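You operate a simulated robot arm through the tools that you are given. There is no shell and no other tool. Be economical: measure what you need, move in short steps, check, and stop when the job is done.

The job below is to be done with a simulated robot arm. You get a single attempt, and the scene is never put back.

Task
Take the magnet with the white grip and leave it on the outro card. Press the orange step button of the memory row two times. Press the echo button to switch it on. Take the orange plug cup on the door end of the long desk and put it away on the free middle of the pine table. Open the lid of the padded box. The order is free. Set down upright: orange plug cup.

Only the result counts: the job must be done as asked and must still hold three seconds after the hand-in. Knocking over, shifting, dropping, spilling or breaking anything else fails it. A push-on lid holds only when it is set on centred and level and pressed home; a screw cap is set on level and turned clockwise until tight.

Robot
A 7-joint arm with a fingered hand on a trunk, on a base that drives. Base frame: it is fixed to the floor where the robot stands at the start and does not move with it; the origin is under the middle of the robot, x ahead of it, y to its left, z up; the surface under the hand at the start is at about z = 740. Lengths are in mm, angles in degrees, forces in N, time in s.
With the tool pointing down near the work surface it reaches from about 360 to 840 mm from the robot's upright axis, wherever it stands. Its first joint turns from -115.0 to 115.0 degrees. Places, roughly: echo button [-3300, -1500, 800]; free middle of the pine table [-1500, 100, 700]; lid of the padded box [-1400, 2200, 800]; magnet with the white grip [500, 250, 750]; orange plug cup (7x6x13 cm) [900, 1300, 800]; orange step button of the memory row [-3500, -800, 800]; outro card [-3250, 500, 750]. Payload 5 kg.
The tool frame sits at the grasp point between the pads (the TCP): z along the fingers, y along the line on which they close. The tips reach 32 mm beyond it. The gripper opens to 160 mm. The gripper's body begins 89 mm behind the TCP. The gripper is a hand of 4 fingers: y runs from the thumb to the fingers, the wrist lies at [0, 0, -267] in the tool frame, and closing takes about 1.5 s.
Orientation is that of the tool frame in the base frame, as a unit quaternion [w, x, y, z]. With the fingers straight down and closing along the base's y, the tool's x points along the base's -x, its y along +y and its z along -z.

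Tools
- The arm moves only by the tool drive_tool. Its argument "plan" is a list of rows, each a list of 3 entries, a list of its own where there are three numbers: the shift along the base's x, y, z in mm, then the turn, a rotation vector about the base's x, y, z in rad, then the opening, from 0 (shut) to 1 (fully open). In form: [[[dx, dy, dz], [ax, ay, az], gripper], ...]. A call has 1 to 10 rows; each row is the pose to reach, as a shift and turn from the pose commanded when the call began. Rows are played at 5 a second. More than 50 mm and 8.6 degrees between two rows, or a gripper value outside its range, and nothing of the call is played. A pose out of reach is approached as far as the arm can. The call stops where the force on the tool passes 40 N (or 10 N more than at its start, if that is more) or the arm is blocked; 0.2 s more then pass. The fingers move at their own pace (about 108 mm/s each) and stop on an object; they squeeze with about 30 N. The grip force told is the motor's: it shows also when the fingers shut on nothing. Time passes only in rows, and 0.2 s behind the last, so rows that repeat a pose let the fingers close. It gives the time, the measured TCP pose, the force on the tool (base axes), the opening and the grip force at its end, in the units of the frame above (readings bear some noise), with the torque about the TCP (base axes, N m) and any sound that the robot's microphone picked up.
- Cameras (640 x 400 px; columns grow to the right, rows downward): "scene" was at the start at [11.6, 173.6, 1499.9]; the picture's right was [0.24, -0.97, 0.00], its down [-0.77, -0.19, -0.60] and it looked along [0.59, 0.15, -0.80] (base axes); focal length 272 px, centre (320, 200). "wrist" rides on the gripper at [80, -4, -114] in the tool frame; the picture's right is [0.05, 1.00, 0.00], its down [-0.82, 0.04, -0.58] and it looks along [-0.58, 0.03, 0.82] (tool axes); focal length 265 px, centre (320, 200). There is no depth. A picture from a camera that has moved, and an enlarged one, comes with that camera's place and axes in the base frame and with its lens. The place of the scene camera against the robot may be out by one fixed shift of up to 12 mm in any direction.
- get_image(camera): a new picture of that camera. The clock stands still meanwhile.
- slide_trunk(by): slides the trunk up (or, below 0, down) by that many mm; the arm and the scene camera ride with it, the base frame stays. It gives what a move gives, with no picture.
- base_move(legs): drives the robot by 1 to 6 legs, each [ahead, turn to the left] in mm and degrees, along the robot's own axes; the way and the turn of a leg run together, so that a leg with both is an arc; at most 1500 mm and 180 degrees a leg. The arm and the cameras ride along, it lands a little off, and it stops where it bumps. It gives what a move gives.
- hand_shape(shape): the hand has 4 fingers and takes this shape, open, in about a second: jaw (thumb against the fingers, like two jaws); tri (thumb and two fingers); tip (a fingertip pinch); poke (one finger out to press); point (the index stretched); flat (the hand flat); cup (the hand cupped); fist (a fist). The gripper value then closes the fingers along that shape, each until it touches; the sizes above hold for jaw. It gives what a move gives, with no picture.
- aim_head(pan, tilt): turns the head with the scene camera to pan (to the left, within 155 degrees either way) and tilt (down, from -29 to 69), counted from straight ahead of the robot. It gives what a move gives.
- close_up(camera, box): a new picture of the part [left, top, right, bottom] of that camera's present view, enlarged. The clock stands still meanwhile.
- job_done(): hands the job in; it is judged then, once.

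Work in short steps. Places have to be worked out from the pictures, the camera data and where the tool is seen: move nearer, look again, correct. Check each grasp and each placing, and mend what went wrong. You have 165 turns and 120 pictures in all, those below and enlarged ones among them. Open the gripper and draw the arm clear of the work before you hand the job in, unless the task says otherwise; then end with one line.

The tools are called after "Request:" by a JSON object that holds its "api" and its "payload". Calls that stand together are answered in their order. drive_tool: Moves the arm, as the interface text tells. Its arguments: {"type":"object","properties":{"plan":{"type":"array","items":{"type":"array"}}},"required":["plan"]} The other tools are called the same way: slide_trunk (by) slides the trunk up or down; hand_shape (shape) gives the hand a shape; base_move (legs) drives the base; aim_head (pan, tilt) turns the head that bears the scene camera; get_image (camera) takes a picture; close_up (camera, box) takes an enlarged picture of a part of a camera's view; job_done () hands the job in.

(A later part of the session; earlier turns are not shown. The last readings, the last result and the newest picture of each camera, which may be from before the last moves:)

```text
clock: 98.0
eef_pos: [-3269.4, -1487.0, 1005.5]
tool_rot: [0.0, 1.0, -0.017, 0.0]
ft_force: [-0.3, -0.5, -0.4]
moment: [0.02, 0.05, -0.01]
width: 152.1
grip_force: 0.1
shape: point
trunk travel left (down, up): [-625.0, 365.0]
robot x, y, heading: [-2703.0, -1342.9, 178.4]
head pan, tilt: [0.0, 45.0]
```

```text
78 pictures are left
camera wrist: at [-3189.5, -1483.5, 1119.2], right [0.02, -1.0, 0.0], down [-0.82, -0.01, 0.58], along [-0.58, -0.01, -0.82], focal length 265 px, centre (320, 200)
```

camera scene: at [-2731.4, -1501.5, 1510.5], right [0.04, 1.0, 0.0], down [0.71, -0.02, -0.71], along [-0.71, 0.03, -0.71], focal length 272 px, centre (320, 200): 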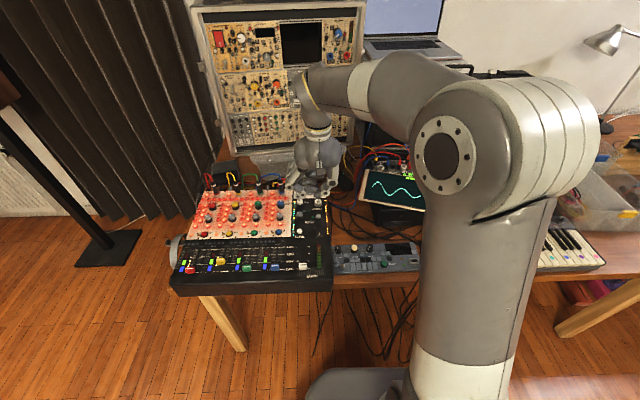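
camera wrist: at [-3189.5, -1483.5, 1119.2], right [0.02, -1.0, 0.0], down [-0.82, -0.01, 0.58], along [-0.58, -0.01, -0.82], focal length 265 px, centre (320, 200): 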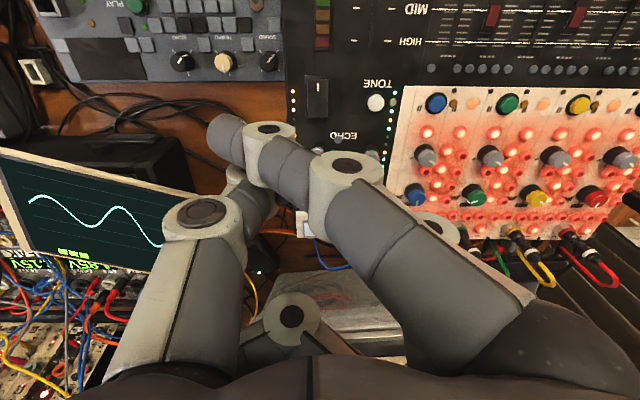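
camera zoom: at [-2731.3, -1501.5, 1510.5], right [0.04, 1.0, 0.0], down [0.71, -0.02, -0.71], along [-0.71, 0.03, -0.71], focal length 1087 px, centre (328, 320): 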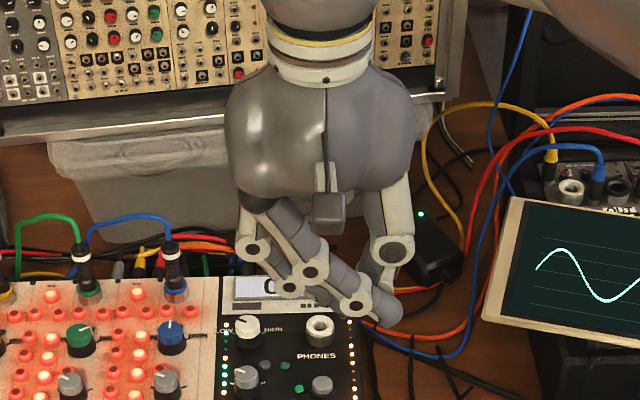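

Request:
{"api": "hand_shape", "payload": {"shape": "poke"}}

Request:
{"api": "close_up", "payload": {"camera": "scene", "box": [270, 120, 366, 220]}}

Request:
{"api": "get_image", "payload": {"camera": "wrist"}}

```text
clock: 98.9
eef_pos: [-3269.3, -1485.6, 1005.8]
tool_rot: [0.0, 1.0, -0.018, 0.0]
ft_force: [0.4, 0.5, -0.2]
moment: [0.0, -0.03, 0.03]
width: 0.1
grip_force: 0.2
shape: poke
trunk travel left (down, up): [-625.0, 365.0]
robot x, y, heading: [-2705.1, -1341.4, 177.9]
head pan, tilt: [0.0, 45.0]
```

```text
4.00 times, centred on (318, 170) of scene
camera zoom: at [-2731.3, -1501.5, 1510.5], right [0.04, 1.0, 0.0], down [0.71, -0.02, -0.71], along [-0.71, 0.02, -0.71], focal length 1087 px, centre (328, 320)
```

zoom: 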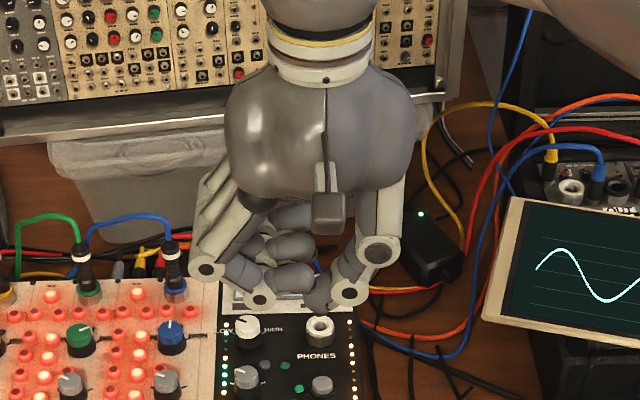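

```text
76 pictures are left
camera wrist: at [-3189.5, -1483.5, 1119.2], right [0.02, -1.0, 0.0], down [-0.82, -0.01, 0.58], along [-0.58, -0.01, -0.82], focal length 265 px, centre (320, 200)
```

wrist: 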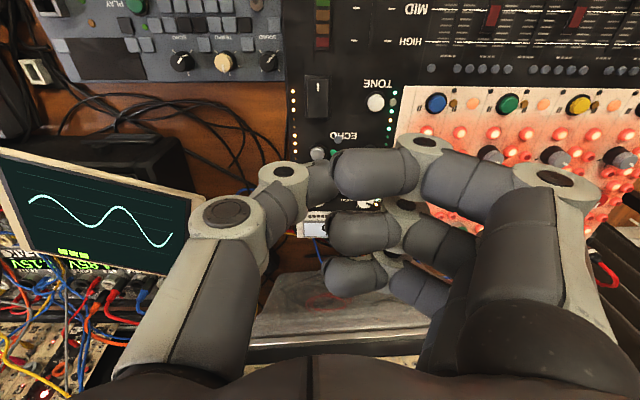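

In poke, the thumb points straight down with its tip 32 mm below the TCP; triangulation puts the echo button near (-3309, -1483, 860). I move above it with the tip ~55 mm over it and look.

Request:
{"api": "drive_tool", "payload": {"plan": [[[-20, 1, -15], [0, 0, 0], 1], [[-39, 2, -40], [0, 0, 0], 1], [[-39, 2, -58], [0, 0, 0], 1], [[-39, 2, -58], [0, 0, 0], 1]]}}

Request:
{"api": "close_up", "payload": {"camera": "wrist", "box": [220, 60, 420, 185]}}

Request:
{"api": "close_up", "payload": {"camera": "scene", "box": [260, 150, 360, 230]}}

```text
clock: 99.9
eef_pos: [-3310.4, -1484.8, 949.7]
tool_rot: [-0.001, 1.0, -0.017, -0.001]
ft_force: [-0.3, -0.2, 0.2]
moment: [0.01, 0.0, -0.01]
width: 0.0
grip_force: 0.1
shape: poke
trunk travel left (down, up): [-625.0, 365.0]
robot x, y, heading: [-2705.7, -1346.2, 178.1]
head pan, tilt: [0.0, 45.0]
```

```text
3.20 times, centred on (320, 122) of wrist
camera zoom: at [-3229.1, -1481.5, 1061.9], right [0.02, -1.0, 0.0], down [-0.82, -0.01, 0.58], along [-0.58, -0.01, -0.82], focal length 849 px, centre (320, 448)
```

zoom: 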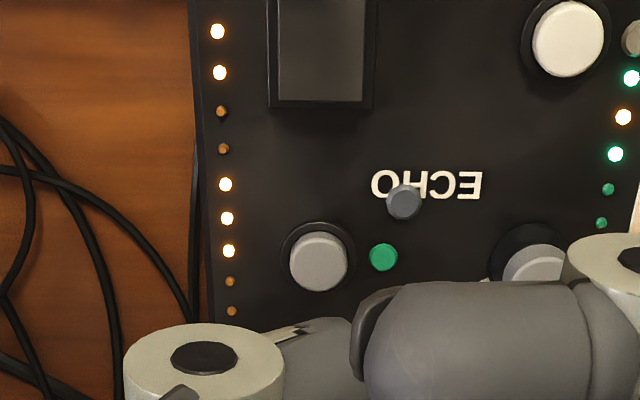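

```text
5.00 times, centred on (310, 190) of scene
camera zoom: at [-2731.2, -1501.5, 1510.5], right [0.04, 1.0, 0.0], down [0.71, -0.02, -0.71], along [-0.71, 0.02, -0.71], focal length 1359 px, centre (370, 250)
```

zoom: 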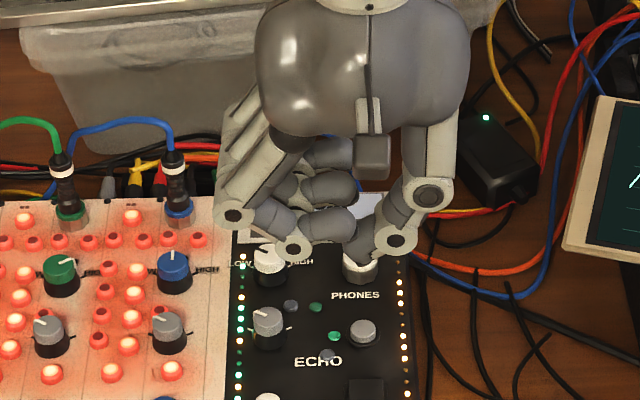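

Refined estimate: button near (-3322, -1483), top z about 840–855. I lower 32 mm and re-check.

Request:
{"api": "drive_tool", "payload": {"plan": [[[-12, 1, -15], [0, 0, 0], 1], [[-12, 1, -32], [0, 0, 0], 1], [[-12, 1, -32], [0, 0, 0], 1]]}}

Request:
{"api": "close_up", "payload": {"camera": "wrist", "box": [220, 60, 420, 185]}}

Request:
{"api": "close_up", "payload": {"camera": "scene", "box": [260, 150, 360, 230]}}

```text
clock: 100.7
eef_pos: [-3321.6, -1480.2, 915.8]
tool_rot: [0.0, 1.0, -0.018, 0.0]
ft_force: [0.0, 0.0, -0.5]
moment: [0.01, 0.03, 0.04]
width: 0.0
grip_force: 0.0
shape: poke
trunk travel left (down, up): [-625.0, 365.0]
robot x, y, heading: [-2700.6, -1343.2, 178.1]
head pan, tilt: [0.0, 45.0]
```

```text
3.20 times, centred on (320, 122) of wrist
camera zoom: at [-3241.5, -1479.2, 1029.8], right [0.02, -1.0, 0.0], down [-0.82, -0.01, 0.58], along [-0.58, -0.01, -0.82], focal length 849 px, centre (320, 448)
```

zoom: 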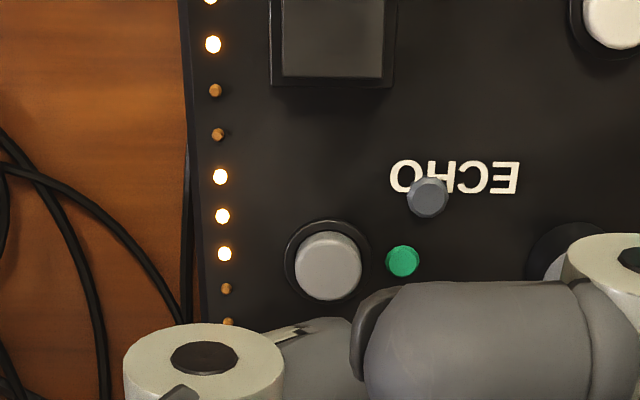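

```text
5.00 times, centred on (310, 190) of scene
camera zoom: at [-2731.3, -1501.5, 1510.5], right [0.04, 1.0, 0.0], down [0.71, -0.02, -0.71], along [-0.71, 0.03, -0.71], focal length 1359 px, centre (370, 250)
```

zoom: 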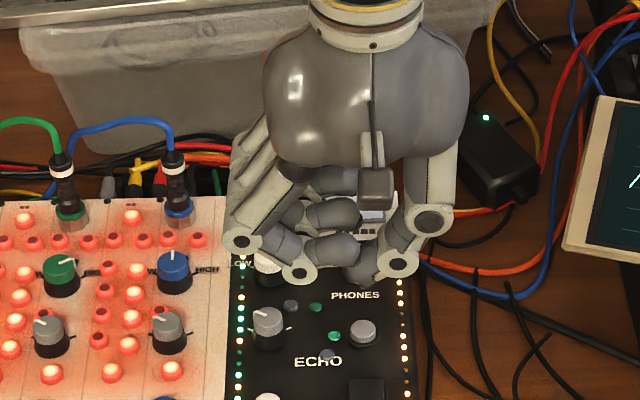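

The tip is almost exactly above the button, about 42 mm over it (est. top z 842). I lower carefully in steps.

Request:
{"api": "drive_tool", "payload": {"plan": [[[0, -3, -15], [0, 0, 0], 1], [[0, -3, -28], [0, 0, 0], 1], [[0, -3, -35], [0, 0, 0], 1], [[0, -3, -38], [0, 0, 0], 1]]}}

Request:
{"api": "close_up", "payload": {"camera": "scene", "box": [280, 180, 340, 230]}}

Request:
{"api": "close_up", "payload": {"camera": "wrist", "box": [220, 60, 420, 185]}}

```text
clock: 101.7
eef_pos: [-3321.5, -1481.6, 877.9]
tool_rot: [0.0, 1.0, -0.017, 0.0]
ft_force: [-0.1, -0.2, 0.7]
moment: [-0.02, 0.0, -0.05]
width: 0.0
grip_force: 0.1
shape: poke
trunk travel left (down, up): [-625.0, 365.0]
robot x, y, heading: [-2703.1, -1343.6, 178.3]
head pan, tilt: [0.0, 45.0]
```

```text
8.00 times, centred on (310, 205) of scene
camera zoom: at [-2731.4, -1501.6, 1510.5], right [0.04, 1.0, 0.0], down [0.71, -0.02, -0.71], along [-0.71, 0.03, -0.71], focal length 2175 px, centre (400, 160)
```

zoom: 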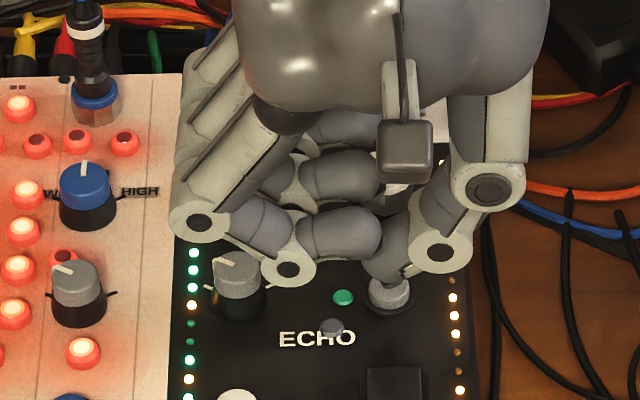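

```text
3.20 times, centred on (320, 122) of wrist
camera zoom: at [-3241.7, -1480.3, 990.4], right [0.02, -1.0, 0.0], down [-0.82, -0.01, 0.58], along [-0.58, -0.01, -0.82], focal length 849 px, centre (320, 448)
```

zoom: 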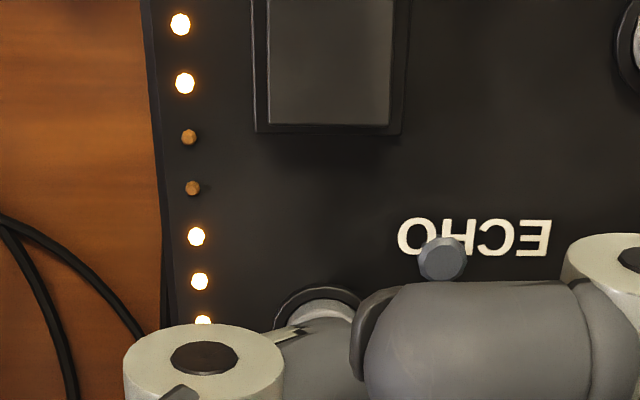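

The tip is just above the button, perhaps 5 mm too far back. I shift +4 mm in x and press down stepwise.

Request:
{"api": "drive_tool", "payload": {"plan": [[[5, -1, -1], [0, 0, 0], 1], [[5, -1, -4], [0, 0, 0], 1], [[5, -1, -6], [0, 0, 0], 1], [[5, -1, -8], [0, 0, 0], 1]]}}

Request:
{"api": "close_up", "payload": {"camera": "scene", "box": [280, 180, 340, 230]}}

```text
clock: 102.7
eef_pos: [-3317.6, -1483.8, 870.0]
tool_rot: [-0.001, 1.0, -0.018, 0.0]
ft_force: [0.5, -0.6, -0.1]
moment: [0.0, 0.04, -0.03]
width: 0.1
grip_force: 0.0
shape: poke
trunk travel left (down, up): [-625.0, 365.0]
robot x, y, heading: [-2704.2, -1345.3, 178.2]
head pan, tilt: [0.0, 45.0]
```

```text
8.00 times, centred on (310, 205) of scene
camera zoom: at [-2731.3, -1501.5, 1510.5], right [0.04, 1.0, 0.0], down [0.71, -0.02, -0.71], along [-0.71, 0.02, -0.71], focal length 2175 px, centre (400, 160)
```

zoom: 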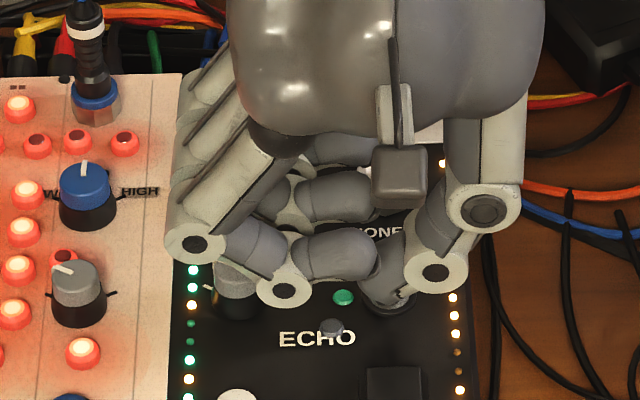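

No contact yet but the tip covers the button. I continue down in 2 mm steps.

Request:
{"api": "drive_tool", "payload": {"plan": [[[0, 0, -2], [0, 0, 0], 1], [[0, 0, -4], [0, 0, 0], 1], [[0, 0, -6], [0, 0, 0], 1]]}}

Request:
{"api": "close_up", "payload": {"camera": "scene", "box": [280, 180, 340, 230]}}

```text
clock: 103.5
eef_pos: [-3318.5, -1486.7, 864.5]
tool_rot: [0.0, 1.0, -0.017, 0.0]
ft_force: [-0.6, 0.8, 1.0]
moment: [0.03, 0.02, 0.04]
width: 0.2
grip_force: 0.0
shape: poke
trunk travel left (down, up): [-625.0, 365.0]
robot x, y, heading: [-2703.7, -1342.4, 177.8]
head pan, tilt: [0.0, 45.0]
heard: click
```

```text
8.00 times, centred on (310, 205) of scene
camera zoom: at [-2731.2, -1501.5, 1510.6], right [0.04, 1.0, 0.0], down [0.71, -0.02, -0.71], along [-0.71, 0.02, -0.71], focal length 2175 px, centre (400, 160)
```

zoom: 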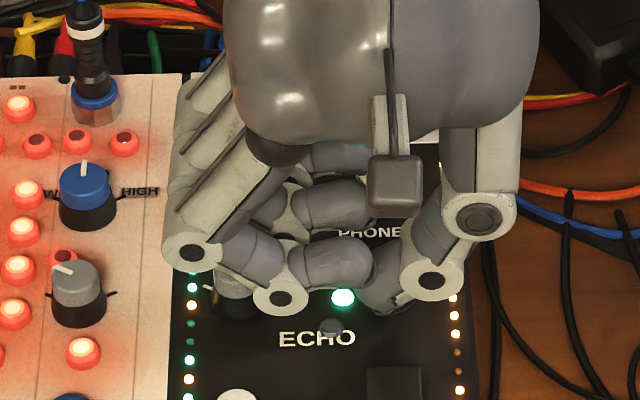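

Click heard and the green LED is now bright: echo is on. I lift straight up and confirm.

Request:
{"api": "drive_tool", "payload": {"plan": [[[0, 0, 10], [0, 0, 0], 1], [[0, 0, 40], [0, 0, 0], 1], [[0, 0, 85], [0, 0, 0], 1], [[0, 0, 130], [0, 0, 0], 1], [[0, 0, 175], [0, 0, 0], 1]]}}

Request:
{"api": "close_up", "payload": {"camera": "scene", "box": [280, 180, 340, 230]}}

```text
clock: 104.7
eef_pos: [-3315.4, -1486.7, 1039.0]
tool_rot: [0.0, 1.0, -0.019, 0.001]
ft_force: [-0.2, 0.1, 0.4]
moment: [0.03, 0.01, -0.04]
width: 0.0
grip_force: 0.0
shape: poke
trunk travel left (down, up): [-625.0, 365.0]
robot x, y, heading: [-2699.4, -1341.6, 178.0]
head pan, tilt: [0.0, 45.0]
```

```text
8.00 times, centred on (310, 205) of scene
camera zoom: at [-2730.9, -1501.5, 1510.5], right [0.04, 1.0, 0.0], down [0.71, -0.02, -0.71], along [-0.71, 0.02, -0.71], focal length 2175 px, centre (400, 160)
```

zoom: 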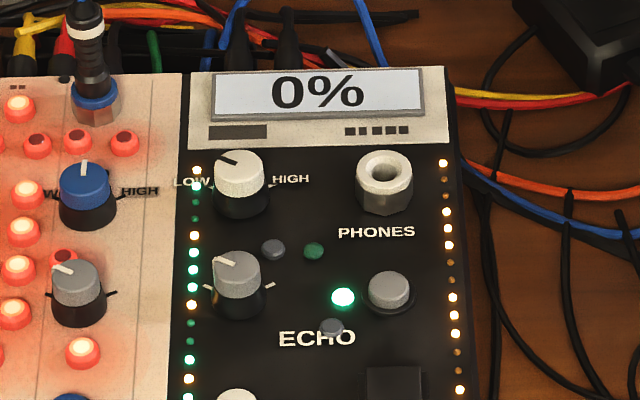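

Echo is on. Next I back off and drive along to the modular case at y≈-800 to look for the memory row.

Request:
{"api": "base_move", "payload": {"legs": [[-250, 0], [0, -90], [560, 0], [0, 90]]}}

Request:
{"api": "drive_tool", "payload": {"plan": [[[40, 20, 0], [0, 0, 0], 1], [[80, 60, 10], [0, 0, 0], 1], [[110, 100, 10], [0, 0, 0], 1], [[130, 145, 10], [0, 0, 0], 1], [[150, 190, 10], [0, 0, 0], 1], [[150, 230, 10], [0, 0, 0], 1]]}}

Request:
{"api": "aim_head", "payload": {"pan": 0, "tilt": 35}}

Request:
{"api": "get_image", "payload": {"camera": "scene"}}

```text
clock: 117.0
eef_pos: [-3032.4, -899.7, 1037.8]
tool_rot: [0.0, 0.999, -0.051, 0.0]
ft_force: [0.1, 0.3, -0.8]
moment: [0.0, 0.0, 0.0]
width: 0.1
grip_force: 0.1
shape: poke
trunk travel left (down, up): [-625.0, 365.0]
robot x, y, heading: [-2412.7, -800.8, 174.0]
head pan, tilt: [0.0, 45.0]
```

```text
refused: row 2 steps farther than a row can; nothing moved
```

```text
clock: 117.7
eef_pos: [-3034.5, -899.7, 1038.8]
tool_rot: [0.0, 0.999, -0.051, 0.0]
ft_force: [-0.6, -0.7, -0.1]
moment: [0.05, -0.01, 0.0]
width: 0.1
grip_force: 0.1
shape: poke
trunk travel left (down, up): [-625.0, 365.0]
robot x, y, heading: [-2412.1, -801.4, 174.0]
head pan, tilt: [0.0, 35.0]
```

```text
66 pictures are left
camera scene: at [-2457.4, -953.7, 1525.3], right [0.1, 0.99, 0.0], down [0.57, -0.06, -0.82], along [-0.81, 0.08, -0.57], focal length 272 px, centre (320, 200)
```

scene: 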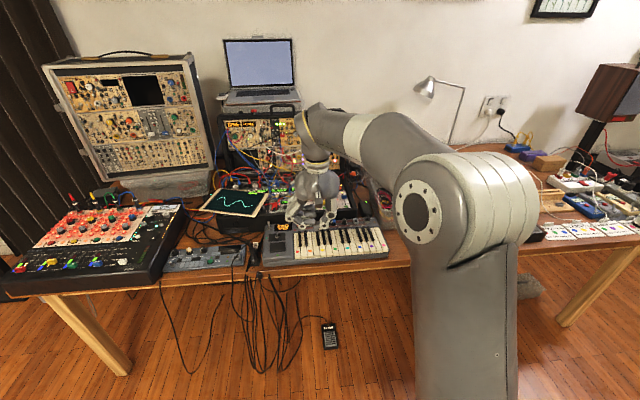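

I shift the hand aside (+y) and then enlarge the case.

Request:
{"api": "drive_tool", "payload": {"plan": [[[0, 45, 5], [0, 0, 0], 1], [[0, 90, 10], [0, 0, 0], 1], [[0, 135, 15], [0, 0, 0], 1], [[0, 180, 20], [0, 0, 0], 1], [[0, 225, 25], [0, 0, 0], 1], [[0, 270, 30], [0, 0, 0], 1], [[0, 310, 30], [0, 0, 0], 1]]}}

Request:
{"api": "close_up", "payload": {"camera": "scene", "box": [200, 110, 380, 225]}}

```text
clock: 119.3
eef_pos: [-3031.9, -589.9, 1067.3]
tool_rot: [0.0, 0.999, -0.051, 0.001]
ft_force: [0.2, 0.6, -0.6]
moment: [-0.02, -0.01, 0.03]
width: 0.0
grip_force: 0.0
shape: poke
trunk travel left (down, up): [-625.0, 365.0]
robot x, y, heading: [-2411.6, -798.9, 174.2]
head pan, tilt: [0.0, 35.0]
```

```text
3.48 times, centred on (290, 168) of scene
camera zoom: at [-2457.5, -952.9, 1525.4], right [0.1, 0.99, 0.0], down [0.57, -0.06, -0.82], along [-0.81, 0.08, -0.57], focal length 946 px, centre (424, 313)
```

zoom: 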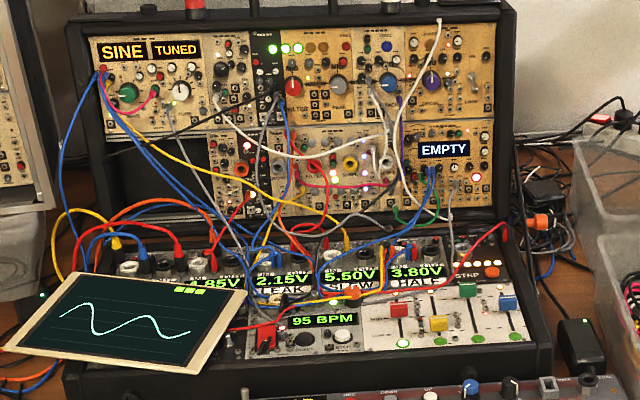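

Request:
{"api": "close_up", "payload": {"camera": "scene", "box": [296, 172, 360, 212]}}

```text
10.00 times, centred on (328, 192) of scene
camera zoom: at [-2457.5, -952.9, 1525.4], right [0.1, 0.99, 0.0], down [0.57, -0.06, -0.82], along [-0.81, 0.08, -0.57], focal length 2718 px, centre (240, 280)
```

zoom: 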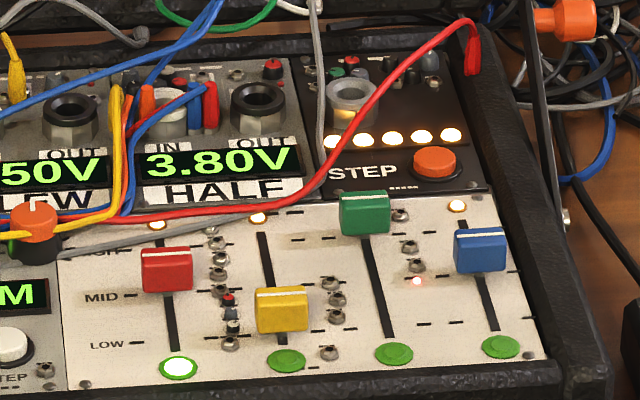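

The orange STEP button sits beside the row of LEDs, near (-3538, -751); a red patch cable passes left of it. I drive closer and look from above with the wrist camera.

Request:
{"api": "base_move", "payload": {"legs": [[0, 5], [345, 0]]}}

Request:
{"api": "get_image", "payload": {"camera": "scene"}}

```text
clock: 122.0
eef_pos: [-3394.9, -639.5, 1065.8]
tool_rot: [0.0, 1.0, -0.009, 0.0]
ft_force: [-1.0, -0.6, 1.0]
moment: [0.01, -0.05, -0.01]
width: 0.4
grip_force: 0.1
shape: poke
trunk travel left (down, up): [-625.0, 365.0]
robot x, y, heading: [-2759.1, -794.7, 179.0]
head pan, tilt: [0.0, 35.0]
```

```text
63 pictures are left
camera scene: at [-2790.7, -950.9, 1525.3], right [0.02, 1.0, 0.0], down [0.57, -0.01, -0.82], along [-0.82, 0.01, -0.57], focal length 272 px, centre (320, 200)
```

scene: 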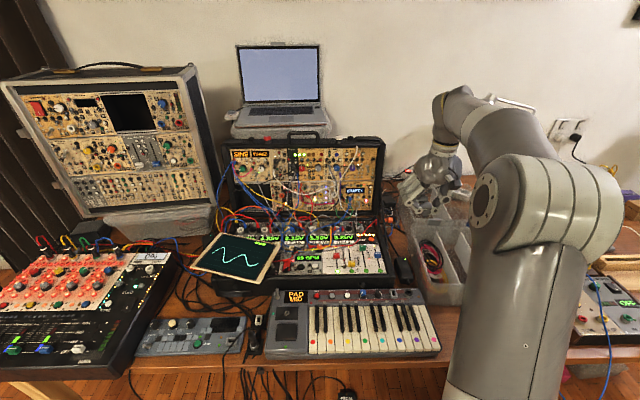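

Request:
{"api": "close_up", "payload": {"camera": "scene", "box": [320, 200, 416, 260]}}

Request:
{"api": "get_image", "payload": {"camera": "wrist"}}

```text
6.67 times, centred on (368, 230) of scene
camera zoom: at [-2790.7, -950.9, 1525.3], right [0.02, 1.0, 0.0], down [0.57, -0.01, -0.82], along [-0.82, 0.01, -0.57], focal length 1812 px, centre (0, 0)
```

zoom: 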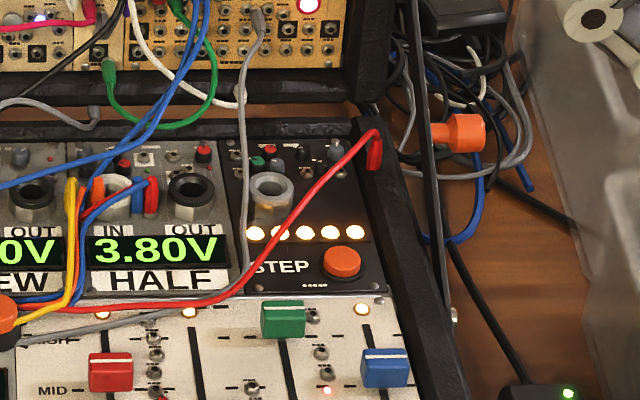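

```text
61 pictures are left
camera wrist: at [-3315.0, -635.6, 1179.9], right [0.03, -1.0, 0.0], down [-0.82, -0.03, 0.58], along [-0.58, -0.02, -0.82], focal length 265 px, centre (320, 200)
```

wrist: 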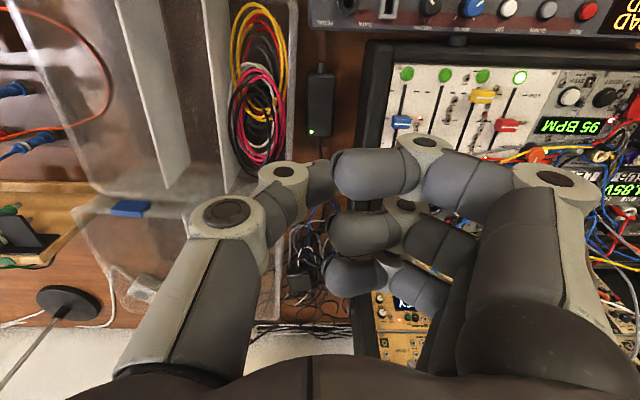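

The cable runs back-right to front-left, left of the button. I'll rotate the hand +70° so the fingers lie over the fader area and the thumb side parallel to the cable, staying high.

Request:
{"api": "drive_tool", "payload": {"plan": [[[-5, -8, 0], [0, 0, 0.14], 1], [[-10, -16, 0], [0, 0, 0.28], 1], [[-20, -24, 0], [0, 0, 0.42], 1], [[-30, -32, 0], [0, 0, 0.56], 1], [[-40, -40, 0], [0, 0, 0.7], 1], [[-50, -48, 0], [0, 0, 0.84], 1], [[-60, -56, 0], [0, 0, 0.98], 1], [[-70, -64, 0], [0, 0, 1.12], 1], [[-80, -72, 0], [0, 0, 1.22], 1], [[-80, -72, 0], [0, 0, 1.22], 1]]}}

Request:
{"api": "get_image", "payload": {"camera": "scene"}}

Request:
{"api": "get_image", "payload": {"camera": "wrist"}}

```text
clock: 124.2
eef_pos: [-3456.7, -711.1, 1072.7]
tool_rot: [-0.027, 0.878, 0.478, 0.012]
ft_force: [-0.6, -0.5, -0.2]
moment: [0.13, -0.04, -0.01]
width: 0.0
grip_force: 0.1
shape: poke
out of reach, approached as far as the arm can: row 8, 9, 10
trunk travel left (down, up): [-625.0, 365.0]
robot x, y, heading: [-2761.3, -794.7, 179.0]
head pan, tilt: [0.0, 35.0]
```

```text
60 pictures are left
camera scene: at [-2791.0, -955.0, 1524.9], right [0.02, 1.0, 0.0], down [0.57, -0.01, -0.82], along [-0.82, 0.01, -0.57], focal length 272 px, centre (320, 200)
```

scene: 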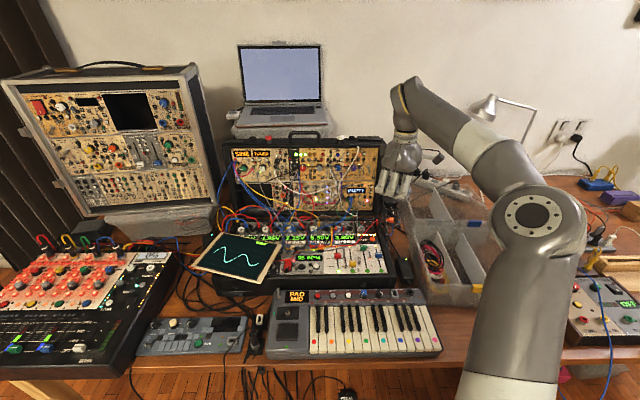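

```text
59 pictures are left
camera wrist: at [-3417.2, -647.4, 1191.1], right [0.87, -0.5, -0.03], down [-0.4, -0.74, 0.54], along [-0.29, -0.45, -0.84], focal length 265 px, centre (320, 200)
```

wrist: 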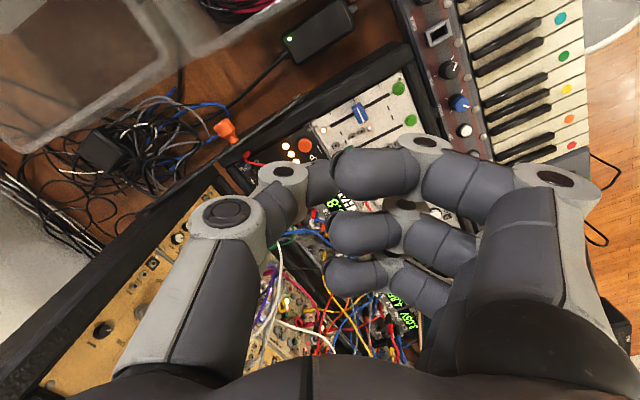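

The arm ran short of reach at this height; the achieved yaw (~57°) is already parallel to the cable. I lower while moving toward the button (est. (-3522, -748, 830)).

Request:
{"api": "drive_tool", "payload": {"plan": [[[-5, -5, -40], [0, 0, -0.1], 1], [[-15, -15, -80], [0, 0, -0.1], 1], [[-30, -25, -110], [0, 0, -0.1], 1], [[-40, -32, -130], [0, 0, -0.1], 1], [[-40, -32, -130], [0, 0, -0.1], 1]]}}

Request:
{"api": "get_image", "payload": {"camera": "wrist"}}

Request:
{"api": "close_up", "payload": {"camera": "scene", "box": [320, 160, 416, 260]}}

```text
clock: 125.5
eef_pos: [-3497.1, -739.0, 942.0]
tool_rot: [-0.026, 0.901, 0.432, 0.013]
ft_force: [-0.1, -0.2, -0.7]
moment: [0.03, 0.02, 0.04]
width: 0.0
grip_force: 0.0
shape: poke
trunk travel left (down, up): [-625.0, 365.0]
robot x, y, heading: [-2755.8, -794.6, 178.8]
head pan, tilt: [0.0, 35.0]
```

```text
58 pictures are left
camera wrist: at [-3450.6, -679.8, 1058.5], right [0.81, -0.58, -0.03], down [-0.48, -0.69, 0.54], along [-0.34, -0.42, -0.84], focal length 265 px, centre (320, 200)
```

wrist: 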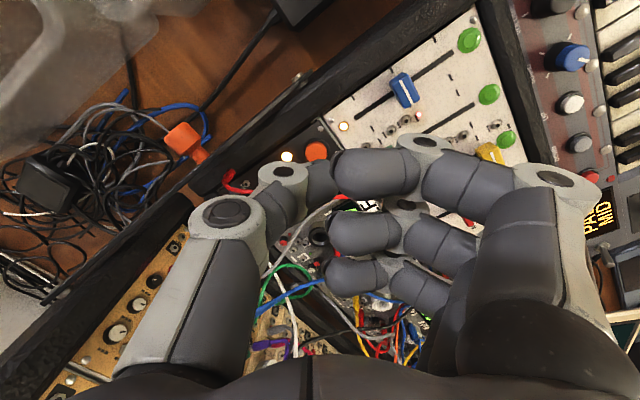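

```text
4.00 times, centred on (368, 210) of scene
camera zoom: at [-2790.3, -950.9, 1525.4], right [0.02, 1.0, 0.0], down [0.57, -0.01, -0.82], along [-0.82, 0.01, -0.57], focal length 1087 px, centre (128, 160)
```

zoom: 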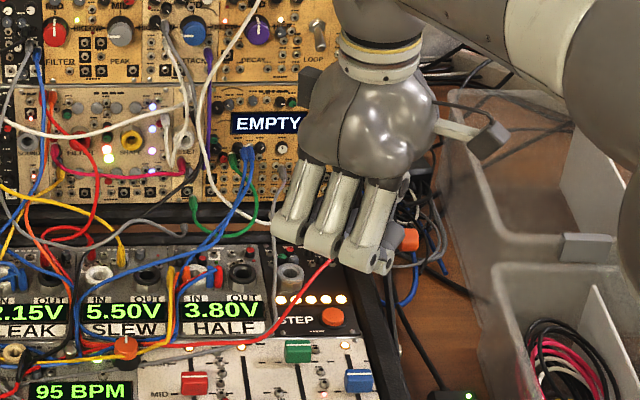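

Button re-estimated at (-3515, -748, ~832). I level the tool and move above it with about 30 mm of clearance.

Request:
{"api": "drive_tool", "payload": {"plan": [[[-10, -5, -10], [-0.058, 0, 0], 1], [[-18, -9, -30], [-0.058, 0, 0], 1], [[-18, -9, -46], [-0.058, 0, 0], 1], [[-18, -9, -46], [-0.058, 0, 0], 1]]}}

Request:
{"api": "get_image", "payload": {"camera": "wrist"}}

Request:
{"api": "close_up", "payload": {"camera": "scene", "box": [320, 180, 416, 250]}}

```text
clock: 126.5
eef_pos: [-3515.4, -747.7, 898.4]
tool_rot: [-0.001, 0.901, 0.433, 0.001]
ft_force: [0.3, 0.7, 0.1]
moment: [0.02, -0.02, 0.01]
width: 0.2
grip_force: 0.1
shape: poke
trunk travel left (down, up): [-625.0, 365.0]
robot x, y, heading: [-2758.0, -794.2, 179.0]
head pan, tilt: [0.0, 35.0]
```

```text
56 pictures are left
camera wrist: at [-3468.3, -681.3, 1010.6], right [0.81, -0.58, 0.0], down [-0.48, -0.66, 0.58], along [-0.34, -0.47, -0.82], focal length 265 px, centre (320, 200)
```

wrist: 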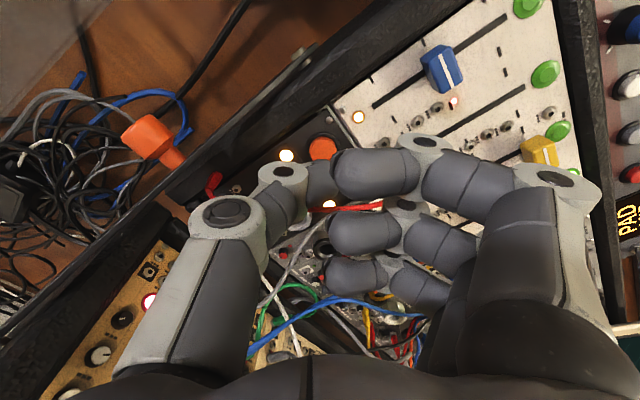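

```text
5.71 times, centred on (368, 215) of scene
camera zoom: at [-2790.3, -950.9, 1525.4], right [0.02, 1.0, 0.0], down [0.57, -0.01, -0.82], along [-0.82, 0.01, -0.57], focal length 1553 px, centre (46, 114)
```

zoom: 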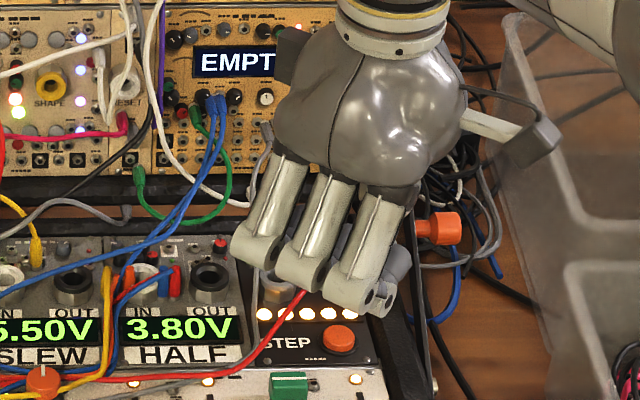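

Aligned in the wrist view. I descend 24 mm and check.

Request:
{"api": "drive_tool", "payload": {"plan": [[[0, 0, -10], [0, 0, 0], 1], [[0, 0, -20], [0, 0, 0], 1], [[0, 0, -25], [0, 0, 0], 1]]}}

Request:
{"api": "close_up", "payload": {"camera": "wrist", "box": [240, 80, 440, 240]}}

Request:
{"api": "close_up", "payload": {"camera": "scene", "box": [340, 190, 404, 250]}}

```text
clock: 127.2
eef_pos: [-3515.4, -747.8, 872.5]
tool_rot: [0.0, 0.902, 0.433, 0.001]
ft_force: [0.9, -0.3, -0.4]
moment: [0.02, -0.02, -0.05]
width: 0.0
grip_force: 0.1
shape: poke
trunk travel left (down, up): [-625.0, 365.0]
robot x, y, heading: [-2758.2, -794.6, 178.7]
head pan, tilt: [0.0, 35.0]
```

```text
2.50 times, centred on (340, 160) of wrist
camera zoom: at [-3468.6, -682.5, 984.9], right [0.81, -0.58, 0.0], down [-0.48, -0.66, 0.58], along [-0.34, -0.47, -0.82], focal length 664 px, centre (270, 300)
```

zoom: 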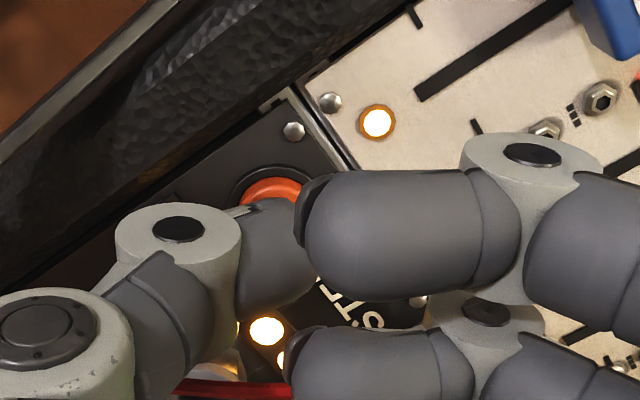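

```text
6.67 times, centred on (372, 220) of scene
camera zoom: at [-2790.4, -950.9, 1525.4], right [0.02, 1.0, 0.0], down [0.57, -0.01, -0.82], along [-0.82, 0.01, -0.57], focal length 1812 px, centre (-27, 67)
```

zoom: 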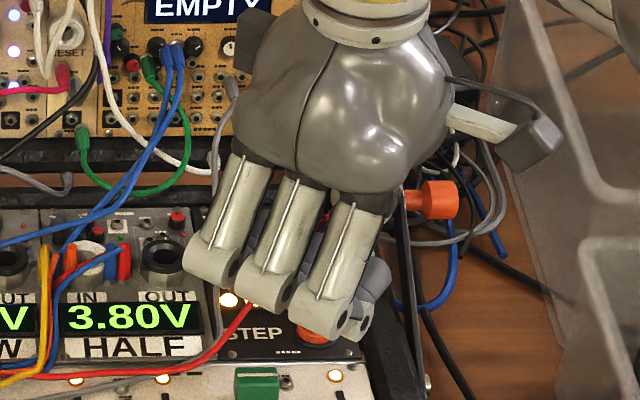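

Still aligned with (-3515, -748). I continue down in small steps until the click.

Request:
{"api": "drive_tool", "payload": {"plan": [[[0, 0, -4], [0, 0, 0], 1], [[0, 0, -7], [0, 0, 0], 1], [[0, 0, -9], [0, 0, 0], 1]]}}

```text
clock: 128.1
eef_pos: [-3515.1, -747.8, 866.0]
tool_rot: [-0.002, 0.902, 0.432, -0.001]
ft_force: [-2.8, 0.3, 6.4]
moment: [-0.04, 0.05, 0.0]
width: 0.1
grip_force: 0.0
shape: poke
trunk travel left (down, up): [-625.0, 365.0]
robot x, y, heading: [-2755.3, -793.1, 179.0]
head pan, tilt: [0.0, 35.0]
heard: click
```

One click at tip z≈833. I lift 12 mm to release and check the display state.

Request:
{"api": "drive_tool", "payload": {"plan": [[[0, 0, 4], [0, 0, 0], 1], [[0, 0, 12], [0, 0, 0], 1], [[0, 0, 12], [0, 0, 0], 1]]}}

Request:
{"api": "close_up", "payload": {"camera": "scene", "box": [300, 200, 396, 270]}}

```text
clock: 128.8
eef_pos: [-3513.4, -748.2, 874.9]
tool_rot: [0.0, 0.902, 0.433, 0.001]
ft_force: [-0.2, -0.2, -0.6]
moment: [0.03, 0.05, -0.04]
width: 0.1
grip_force: 0.0
shape: poke
trunk travel left (down, up): [-625.0, 365.0]
robot x, y, heading: [-2757.2, -794.2, 179.1]
head pan, tilt: [0.0, 35.0]
```

```text
5.71 times, centred on (348, 235) of scene
camera zoom: at [-2790.3, -950.9, 1525.3], right [0.02, 1.0, 0.0], down [0.57, -0.01, -0.82], along [-0.82, 0.01, -0.57], focal length 1553 px, centre (160, 0)
```

zoom: 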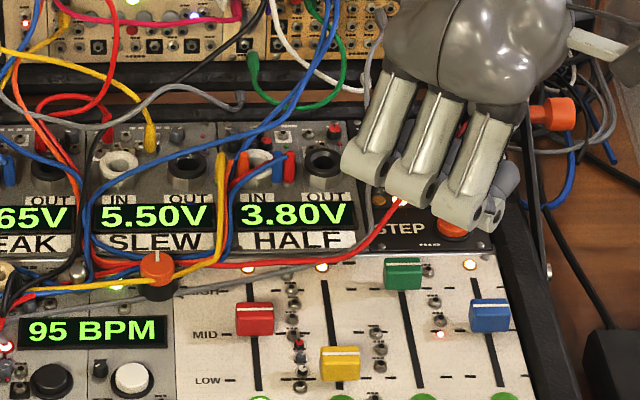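

The first LED went dark: the step registered. I press a second time.

Request:
{"api": "drive_tool", "payload": {"plan": [[[0, 0, -4], [0, 0, 0], 1], [[0, 0, -8], [0, 0, 0], 1], [[0, 0, -12], [0, 0, 0], 1]]}}

```text
clock: 129.7
eef_pos: [-3513.4, -748.9, 865.2]
tool_rot: [-0.002, 0.901, 0.433, 0.0]
ft_force: [-2.8, -0.2, 7.3]
moment: [-0.02, 0.06, -0.01]
width: 0.2
grip_force: 0.2
shape: poke
trunk travel left (down, up): [-625.0, 365.0]
robot x, y, heading: [-2760.8, -795.8, 179.1]
head pan, tilt: [0.0, 35.0]
heard: click
```

Second click heard. I lift straight up well clear and look at the LEDs.

Request:
{"api": "drive_tool", "payload": {"plan": [[[0, 0, 8], [0, 0, 0], 1], [[0, 0, 35], [0, 0, 0], 1], [[5, 5, 75], [0, 0, 0], 1], [[15, 15, 115], [0, 0, 0], 1], [[30, 25, 155], [0, 0, 0], 1], [[55, 35, 190], [0, 0, 0], 1], [[95, 40, 205], [0, 0, 0], 1]]}}

Request:
{"api": "close_up", "payload": {"camera": "scene", "box": [300, 180, 412, 260]}}

```text
clock: 131.2
eef_pos: [-3419.6, -709.6, 1067.5]
tool_rot: [0.0, 0.902, 0.433, 0.0]
ft_force: [0.4, 0.9, -0.3]
moment: [0.01, -0.03, -0.04]
width: 0.0
grip_force: 0.1
shape: poke
trunk travel left (down, up): [-625.0, 365.0]
robot x, y, heading: [-2758.0, -793.0, 179.0]
head pan, tilt: [0.0, 35.0]
```

```text
5.00 times, centred on (356, 220) of scene
camera zoom: at [-2789.3, -951.2, 1525.4], right [0.02, 1.0, 0.0], down [0.57, -0.01, -0.82], along [-0.82, 0.01, -0.57], focal length 1359 px, centre (140, 100)
```

zoom: 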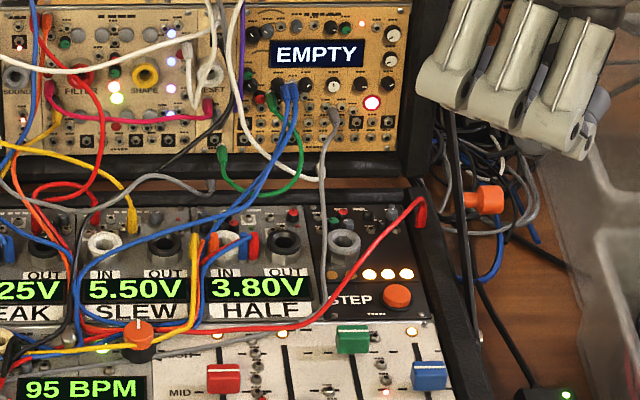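

Two LEDs are now off: two steps registered. I back away, restore the jaw shape and tuck the hand in for driving to the padded box.

Request:
{"api": "base_move", "payload": {"legs": [[-350, 0]]}}

Request:
{"api": "drive_tool", "payload": {"plan": [[[30, -10, 0], [0, 0, -0.13], 1], [[60, -20, 0], [0, 0, -0.26], 1], [[90, -30, 0], [0, 0, -0.39], 1], [[120, -40, 0], [0, 0, -0.52], 1], [[150, -50, 0], [0, 0, -0.65], 1], [[180, -60, 0], [0, 0, -0.78], 1], [[210, -70, 0], [0, 0, -0.9], 1]]}}

Request:
{"api": "hand_shape", "payload": {"shape": "jaw"}}

Request:
{"api": "base_move", "payload": {"legs": [[0, -89], [1000, 0], [950, 0], [0, -90]]}}

Request:
{"api": "aim_head", "payload": {"pan": 40, "tilt": 30}}

Request:
{"api": "get_image", "payload": {"camera": "scene"}}

```text
clock: 133.5
eef_pos: [-3070.5, -711.9, 1066.8]
tool_rot: [0.0, 0.902, 0.431, 0.0]
ft_force: [0.0, 1.2, 0.4]
moment: [0.01, -0.01, 0.05]
width: 0.1
grip_force: 0.0
shape: poke
trunk travel left (down, up): [-625.0, 365.0]
robot x, y, heading: [-2409.2, -800.3, 178.8]
head pan, tilt: [0.0, 35.0]
```

```text
clock: 135.1
eef_pos: [-2863.2, -779.6, 1066.9]
tool_rot: [0.0, 1.0, -0.005, 0.0]
ft_force: [-0.4, 1.3, 0.0]
moment: [0.03, 0.01, 0.04]
width: 0.2
grip_force: 0.0
shape: poke
trunk travel left (down, up): [-625.0, 365.0]
robot x, y, heading: [-2409.6, -802.2, 178.9]
head pan, tilt: [0.0, 35.0]
```

```text
clock: 136.0
eef_pos: [-2863.8, -779.8, 1066.9]
tool_rot: [-0.001, 1.0, -0.005, 0.0]
ft_force: [1.4, 0.3, 0.0]
moment: [0.0, -0.04, 0.04]
width: 160.1
grip_force: 0.0
shape: jaw
trunk travel left (down, up): [-625.0, 365.0]
robot x, y, heading: [-2407.8, -798.7, 178.7]
head pan, tilt: [0.0, 35.0]
```

```text
clock: 153.6
eef_pos: [-1859.2, 1124.2, 1067.2]
tool_rot: [0.0, 0.033, 0.999, -0.001]
ft_force: [0.5, 0.1, 0.2]
moment: [0.01, 0.02, 0.01]
width: 159.9
grip_force: 0.0
shape: jaw
trunk travel left (down, up): [-625.0, 365.0]
robot x, y, heading: [-2312.3, 1168.7, -4.1]
head pan, tilt: [0.0, 35.0]
```

```text
clock: 154.6
eef_pos: [-1859.4, 1125.3, 1067.8]
tool_rot: [0.0, 0.032, 0.999, -0.002]
ft_force: [-0.1, -0.4, 0.5]
moment: [0.02, -0.02, -0.01]
width: 159.7
grip_force: 0.1
shape: jaw
trunk travel left (down, up): [-625.0, 365.0]
robot x, y, heading: [-2312.9, 1166.1, -4.1]
head pan, tilt: [40.0, 30.0]
```

```text
50 pictures are left
camera scene: at [-2287.4, 1381.9, 1533.1], right [0.58, -0.81, 0.0], down [-0.41, -0.29, -0.87], along [0.7, 0.5, -0.5], focal length 272 px, centre (320, 200)
```

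scene: 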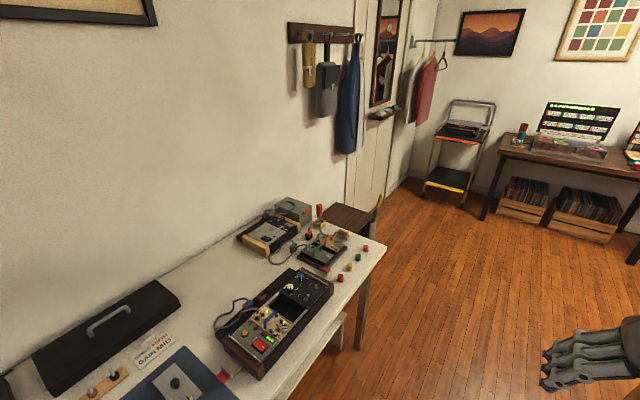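

Request:
{"api": "close_up", "payload": {"camera": "scene", "box": [230, 180, 350, 255]}}

```text
5.33 times, centred on (290, 218) of scene
camera zoom: at [-2287.4, 1381.9, 1533.1], right [0.58, -0.81, 0.0], down [-0.41, -0.29, -0.87], along [0.7, 0.5, -0.5], focal length 1450 px, centre (480, 107)
```

zoom: 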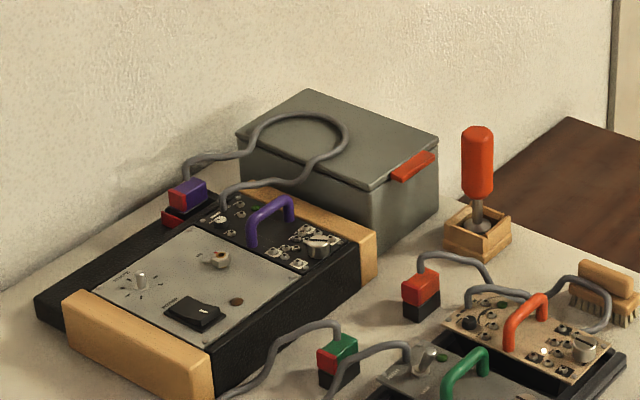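

The padded box (grey, orange tab on its corridor-side lid edge) is near (-1417, 2190); hinge at the wall side. I drive to about (-950, 1640), beyond the table's right end, facing the box.

Request:
{"api": "base_move", "payload": {"legs": [[0, 4], [1360, 0], [0, 90], [470, 0], [0, 48]]}}

Request:
{"api": "aim_head", "payload": {"pan": 0, "tilt": 45}}

Request:
{"api": "get_image", "payload": {"camera": "scene"}}

```text
clock: 170.5
eef_pos: [-1316.9, 1946.0, 1067.4]
tool_rot: [-0.001, 0.95, -0.312, 0.0]
ft_force: [-0.3, -0.2, -0.6]
moment: [0.0, -0.01, 0.0]
width: 159.8
grip_force: 0.0
shape: jaw
trunk travel left (down, up): [-625.0, 365.0]
robot x, y, heading: [-965.5, 1665.5, 142.7]
head pan, tilt: [40.0, 30.0]
```

```text
clock: 171.6
eef_pos: [-1316.6, 1946.8, 1067.5]
tool_rot: [-0.001, 0.95, -0.312, 0.0]
ft_force: [-0.7, 0.3, 0.1]
moment: [0.0, -0.01, -0.01]
width: 159.9
grip_force: 0.2
shape: jaw
trunk travel left (down, up): [-625.0, 365.0]
robot x, y, heading: [-963.6, 1665.7, 142.8]
head pan, tilt: [0.0, 45.0]
```

```text
48 pictures are left
camera scene: at [-1072.4, 1550.6, 1510.6], right [0.6, 0.8, 0.0], down [0.56, -0.43, -0.71], along [-0.56, 0.43, -0.71], focal length 272 px, centre (320, 200)
```

scene: 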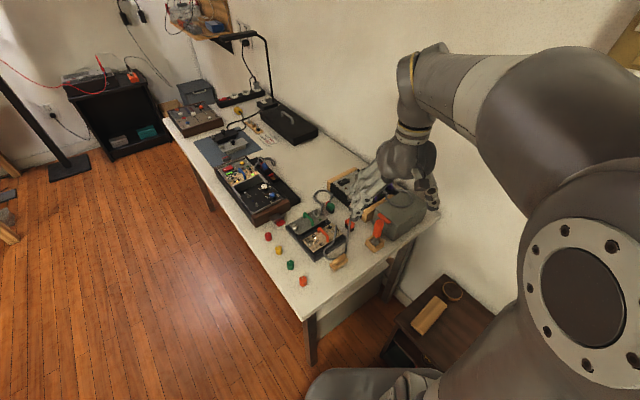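

Request:
{"api": "close_up", "payload": {"camera": "scene", "box": [330, 175, 450, 275]}}

Request:
{"api": "get_image", "payload": {"camera": "wrist"}}

```text
4.00 times, centred on (390, 225) of scene
camera zoom: at [-1072.4, 1550.6, 1510.6], right [0.6, 0.8, 0.0], down [0.56, -0.43, -0.71], along [-0.56, 0.43, -0.71], focal length 1087 px, centre (40, 100)
```

zoom: 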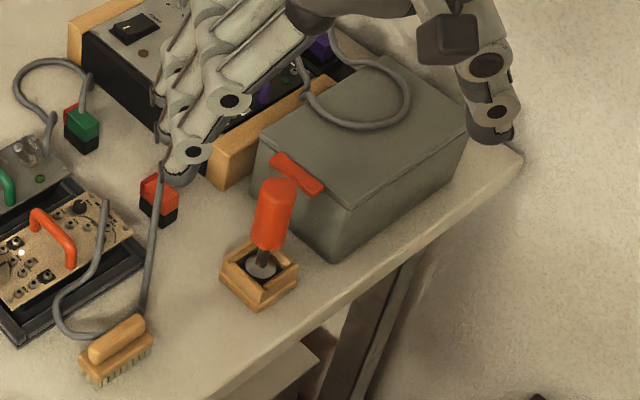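

```text
46 pictures are left
camera wrist: at [-1250.7, 1903.1, 1180.6], right [-0.55, -0.83, 0.0], down [-0.68, 0.45, 0.58], along [-0.48, 0.32, -0.82], focal length 265 px, centre (320, 200)
```

wrist: 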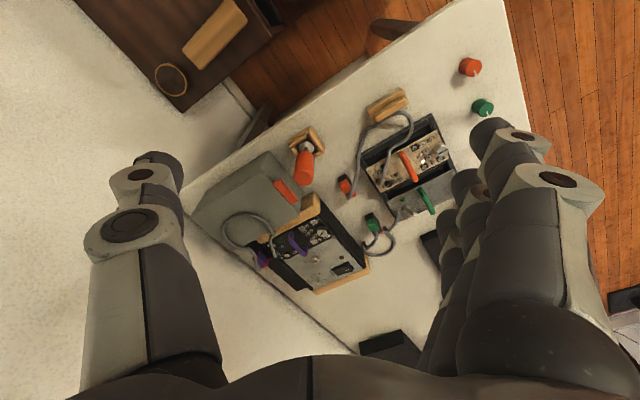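

The lid spans x≈-1452…-1355, y≈2069…2218 with the orange tab at its front (−y) edge near (-1400, 2057, 850); an orange lever stands just in front and a cable loop hangs near. I turn the hand so it closes along x and the wrist camera looks at the tab from the front.

Request:
{"api": "drive_tool", "payload": {"plan": [[[-10, 0, 0], [0, 0, -0.12], 1], [[-20, 0, 0], [0, 0, -0.24], 1], [[-30, 0, 0], [0, 0, -0.36], 1], [[-40, 0, 0], [0, 0, -0.48], 1], [[-50, 0, 0], [0, 0, -0.6], 1], [[-60, 0, 0], [0, 0, -0.72], 1], [[-72, 0, -10], [0, 0, -0.84], 1], [[-83, 0, -20], [0, 0, -0.935], 1], [[-83, 0, -30], [0, 0, -0.935], 1]]}}

Request:
{"api": "get_image", "payload": {"camera": "wrist"}}

Request:
{"api": "close_up", "payload": {"camera": "scene", "box": [330, 165, 450, 265]}}

```text
clock: 173.6
eef_pos: [-1399.5, 1945.1, 1037.3]
tool_rot: [0.001, -0.707, 0.708, -0.001]
ft_force: [0.5, -0.5, -0.3]
moment: [-0.02, 0.0, 0.04]
width: 160.1
grip_force: 0.2
shape: jaw
trunk travel left (down, up): [-625.0, 365.0]
robot x, y, heading: [-962.3, 1663.4, 142.8]
head pan, tilt: [0.0, 45.0]
```

```text
45 pictures are left
camera wrist: at [-1396.3, 1865.1, 1150.0], right [-1.0, -0.05, 0.0], down [-0.04, 0.82, 0.58], along [-0.03, 0.58, -0.82], focal length 265 px, centre (320, 200)
```

wrist: 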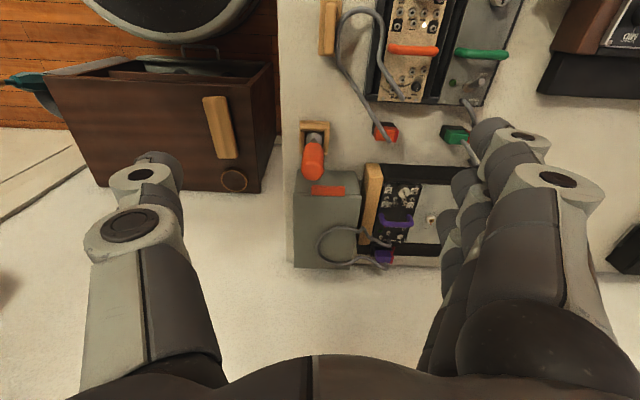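

```text
4.00 times, centred on (390, 215) of scene
camera zoom: at [-1072.4, 1550.7, 1510.6], right [0.6, 0.8, 0.0], down [0.56, -0.43, -0.71], along [-0.56, 0.43, -0.71], focal length 1087 px, centre (40, 140)
```

zoom: 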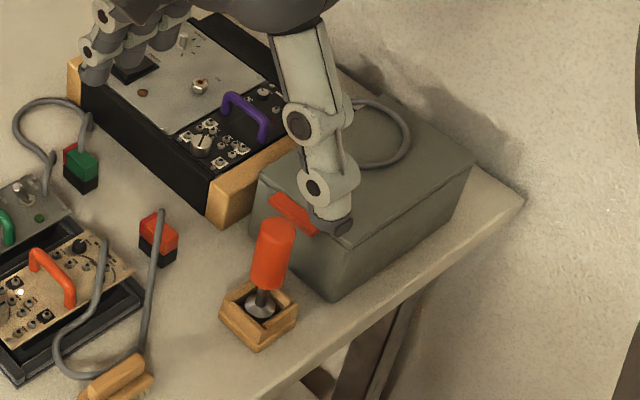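

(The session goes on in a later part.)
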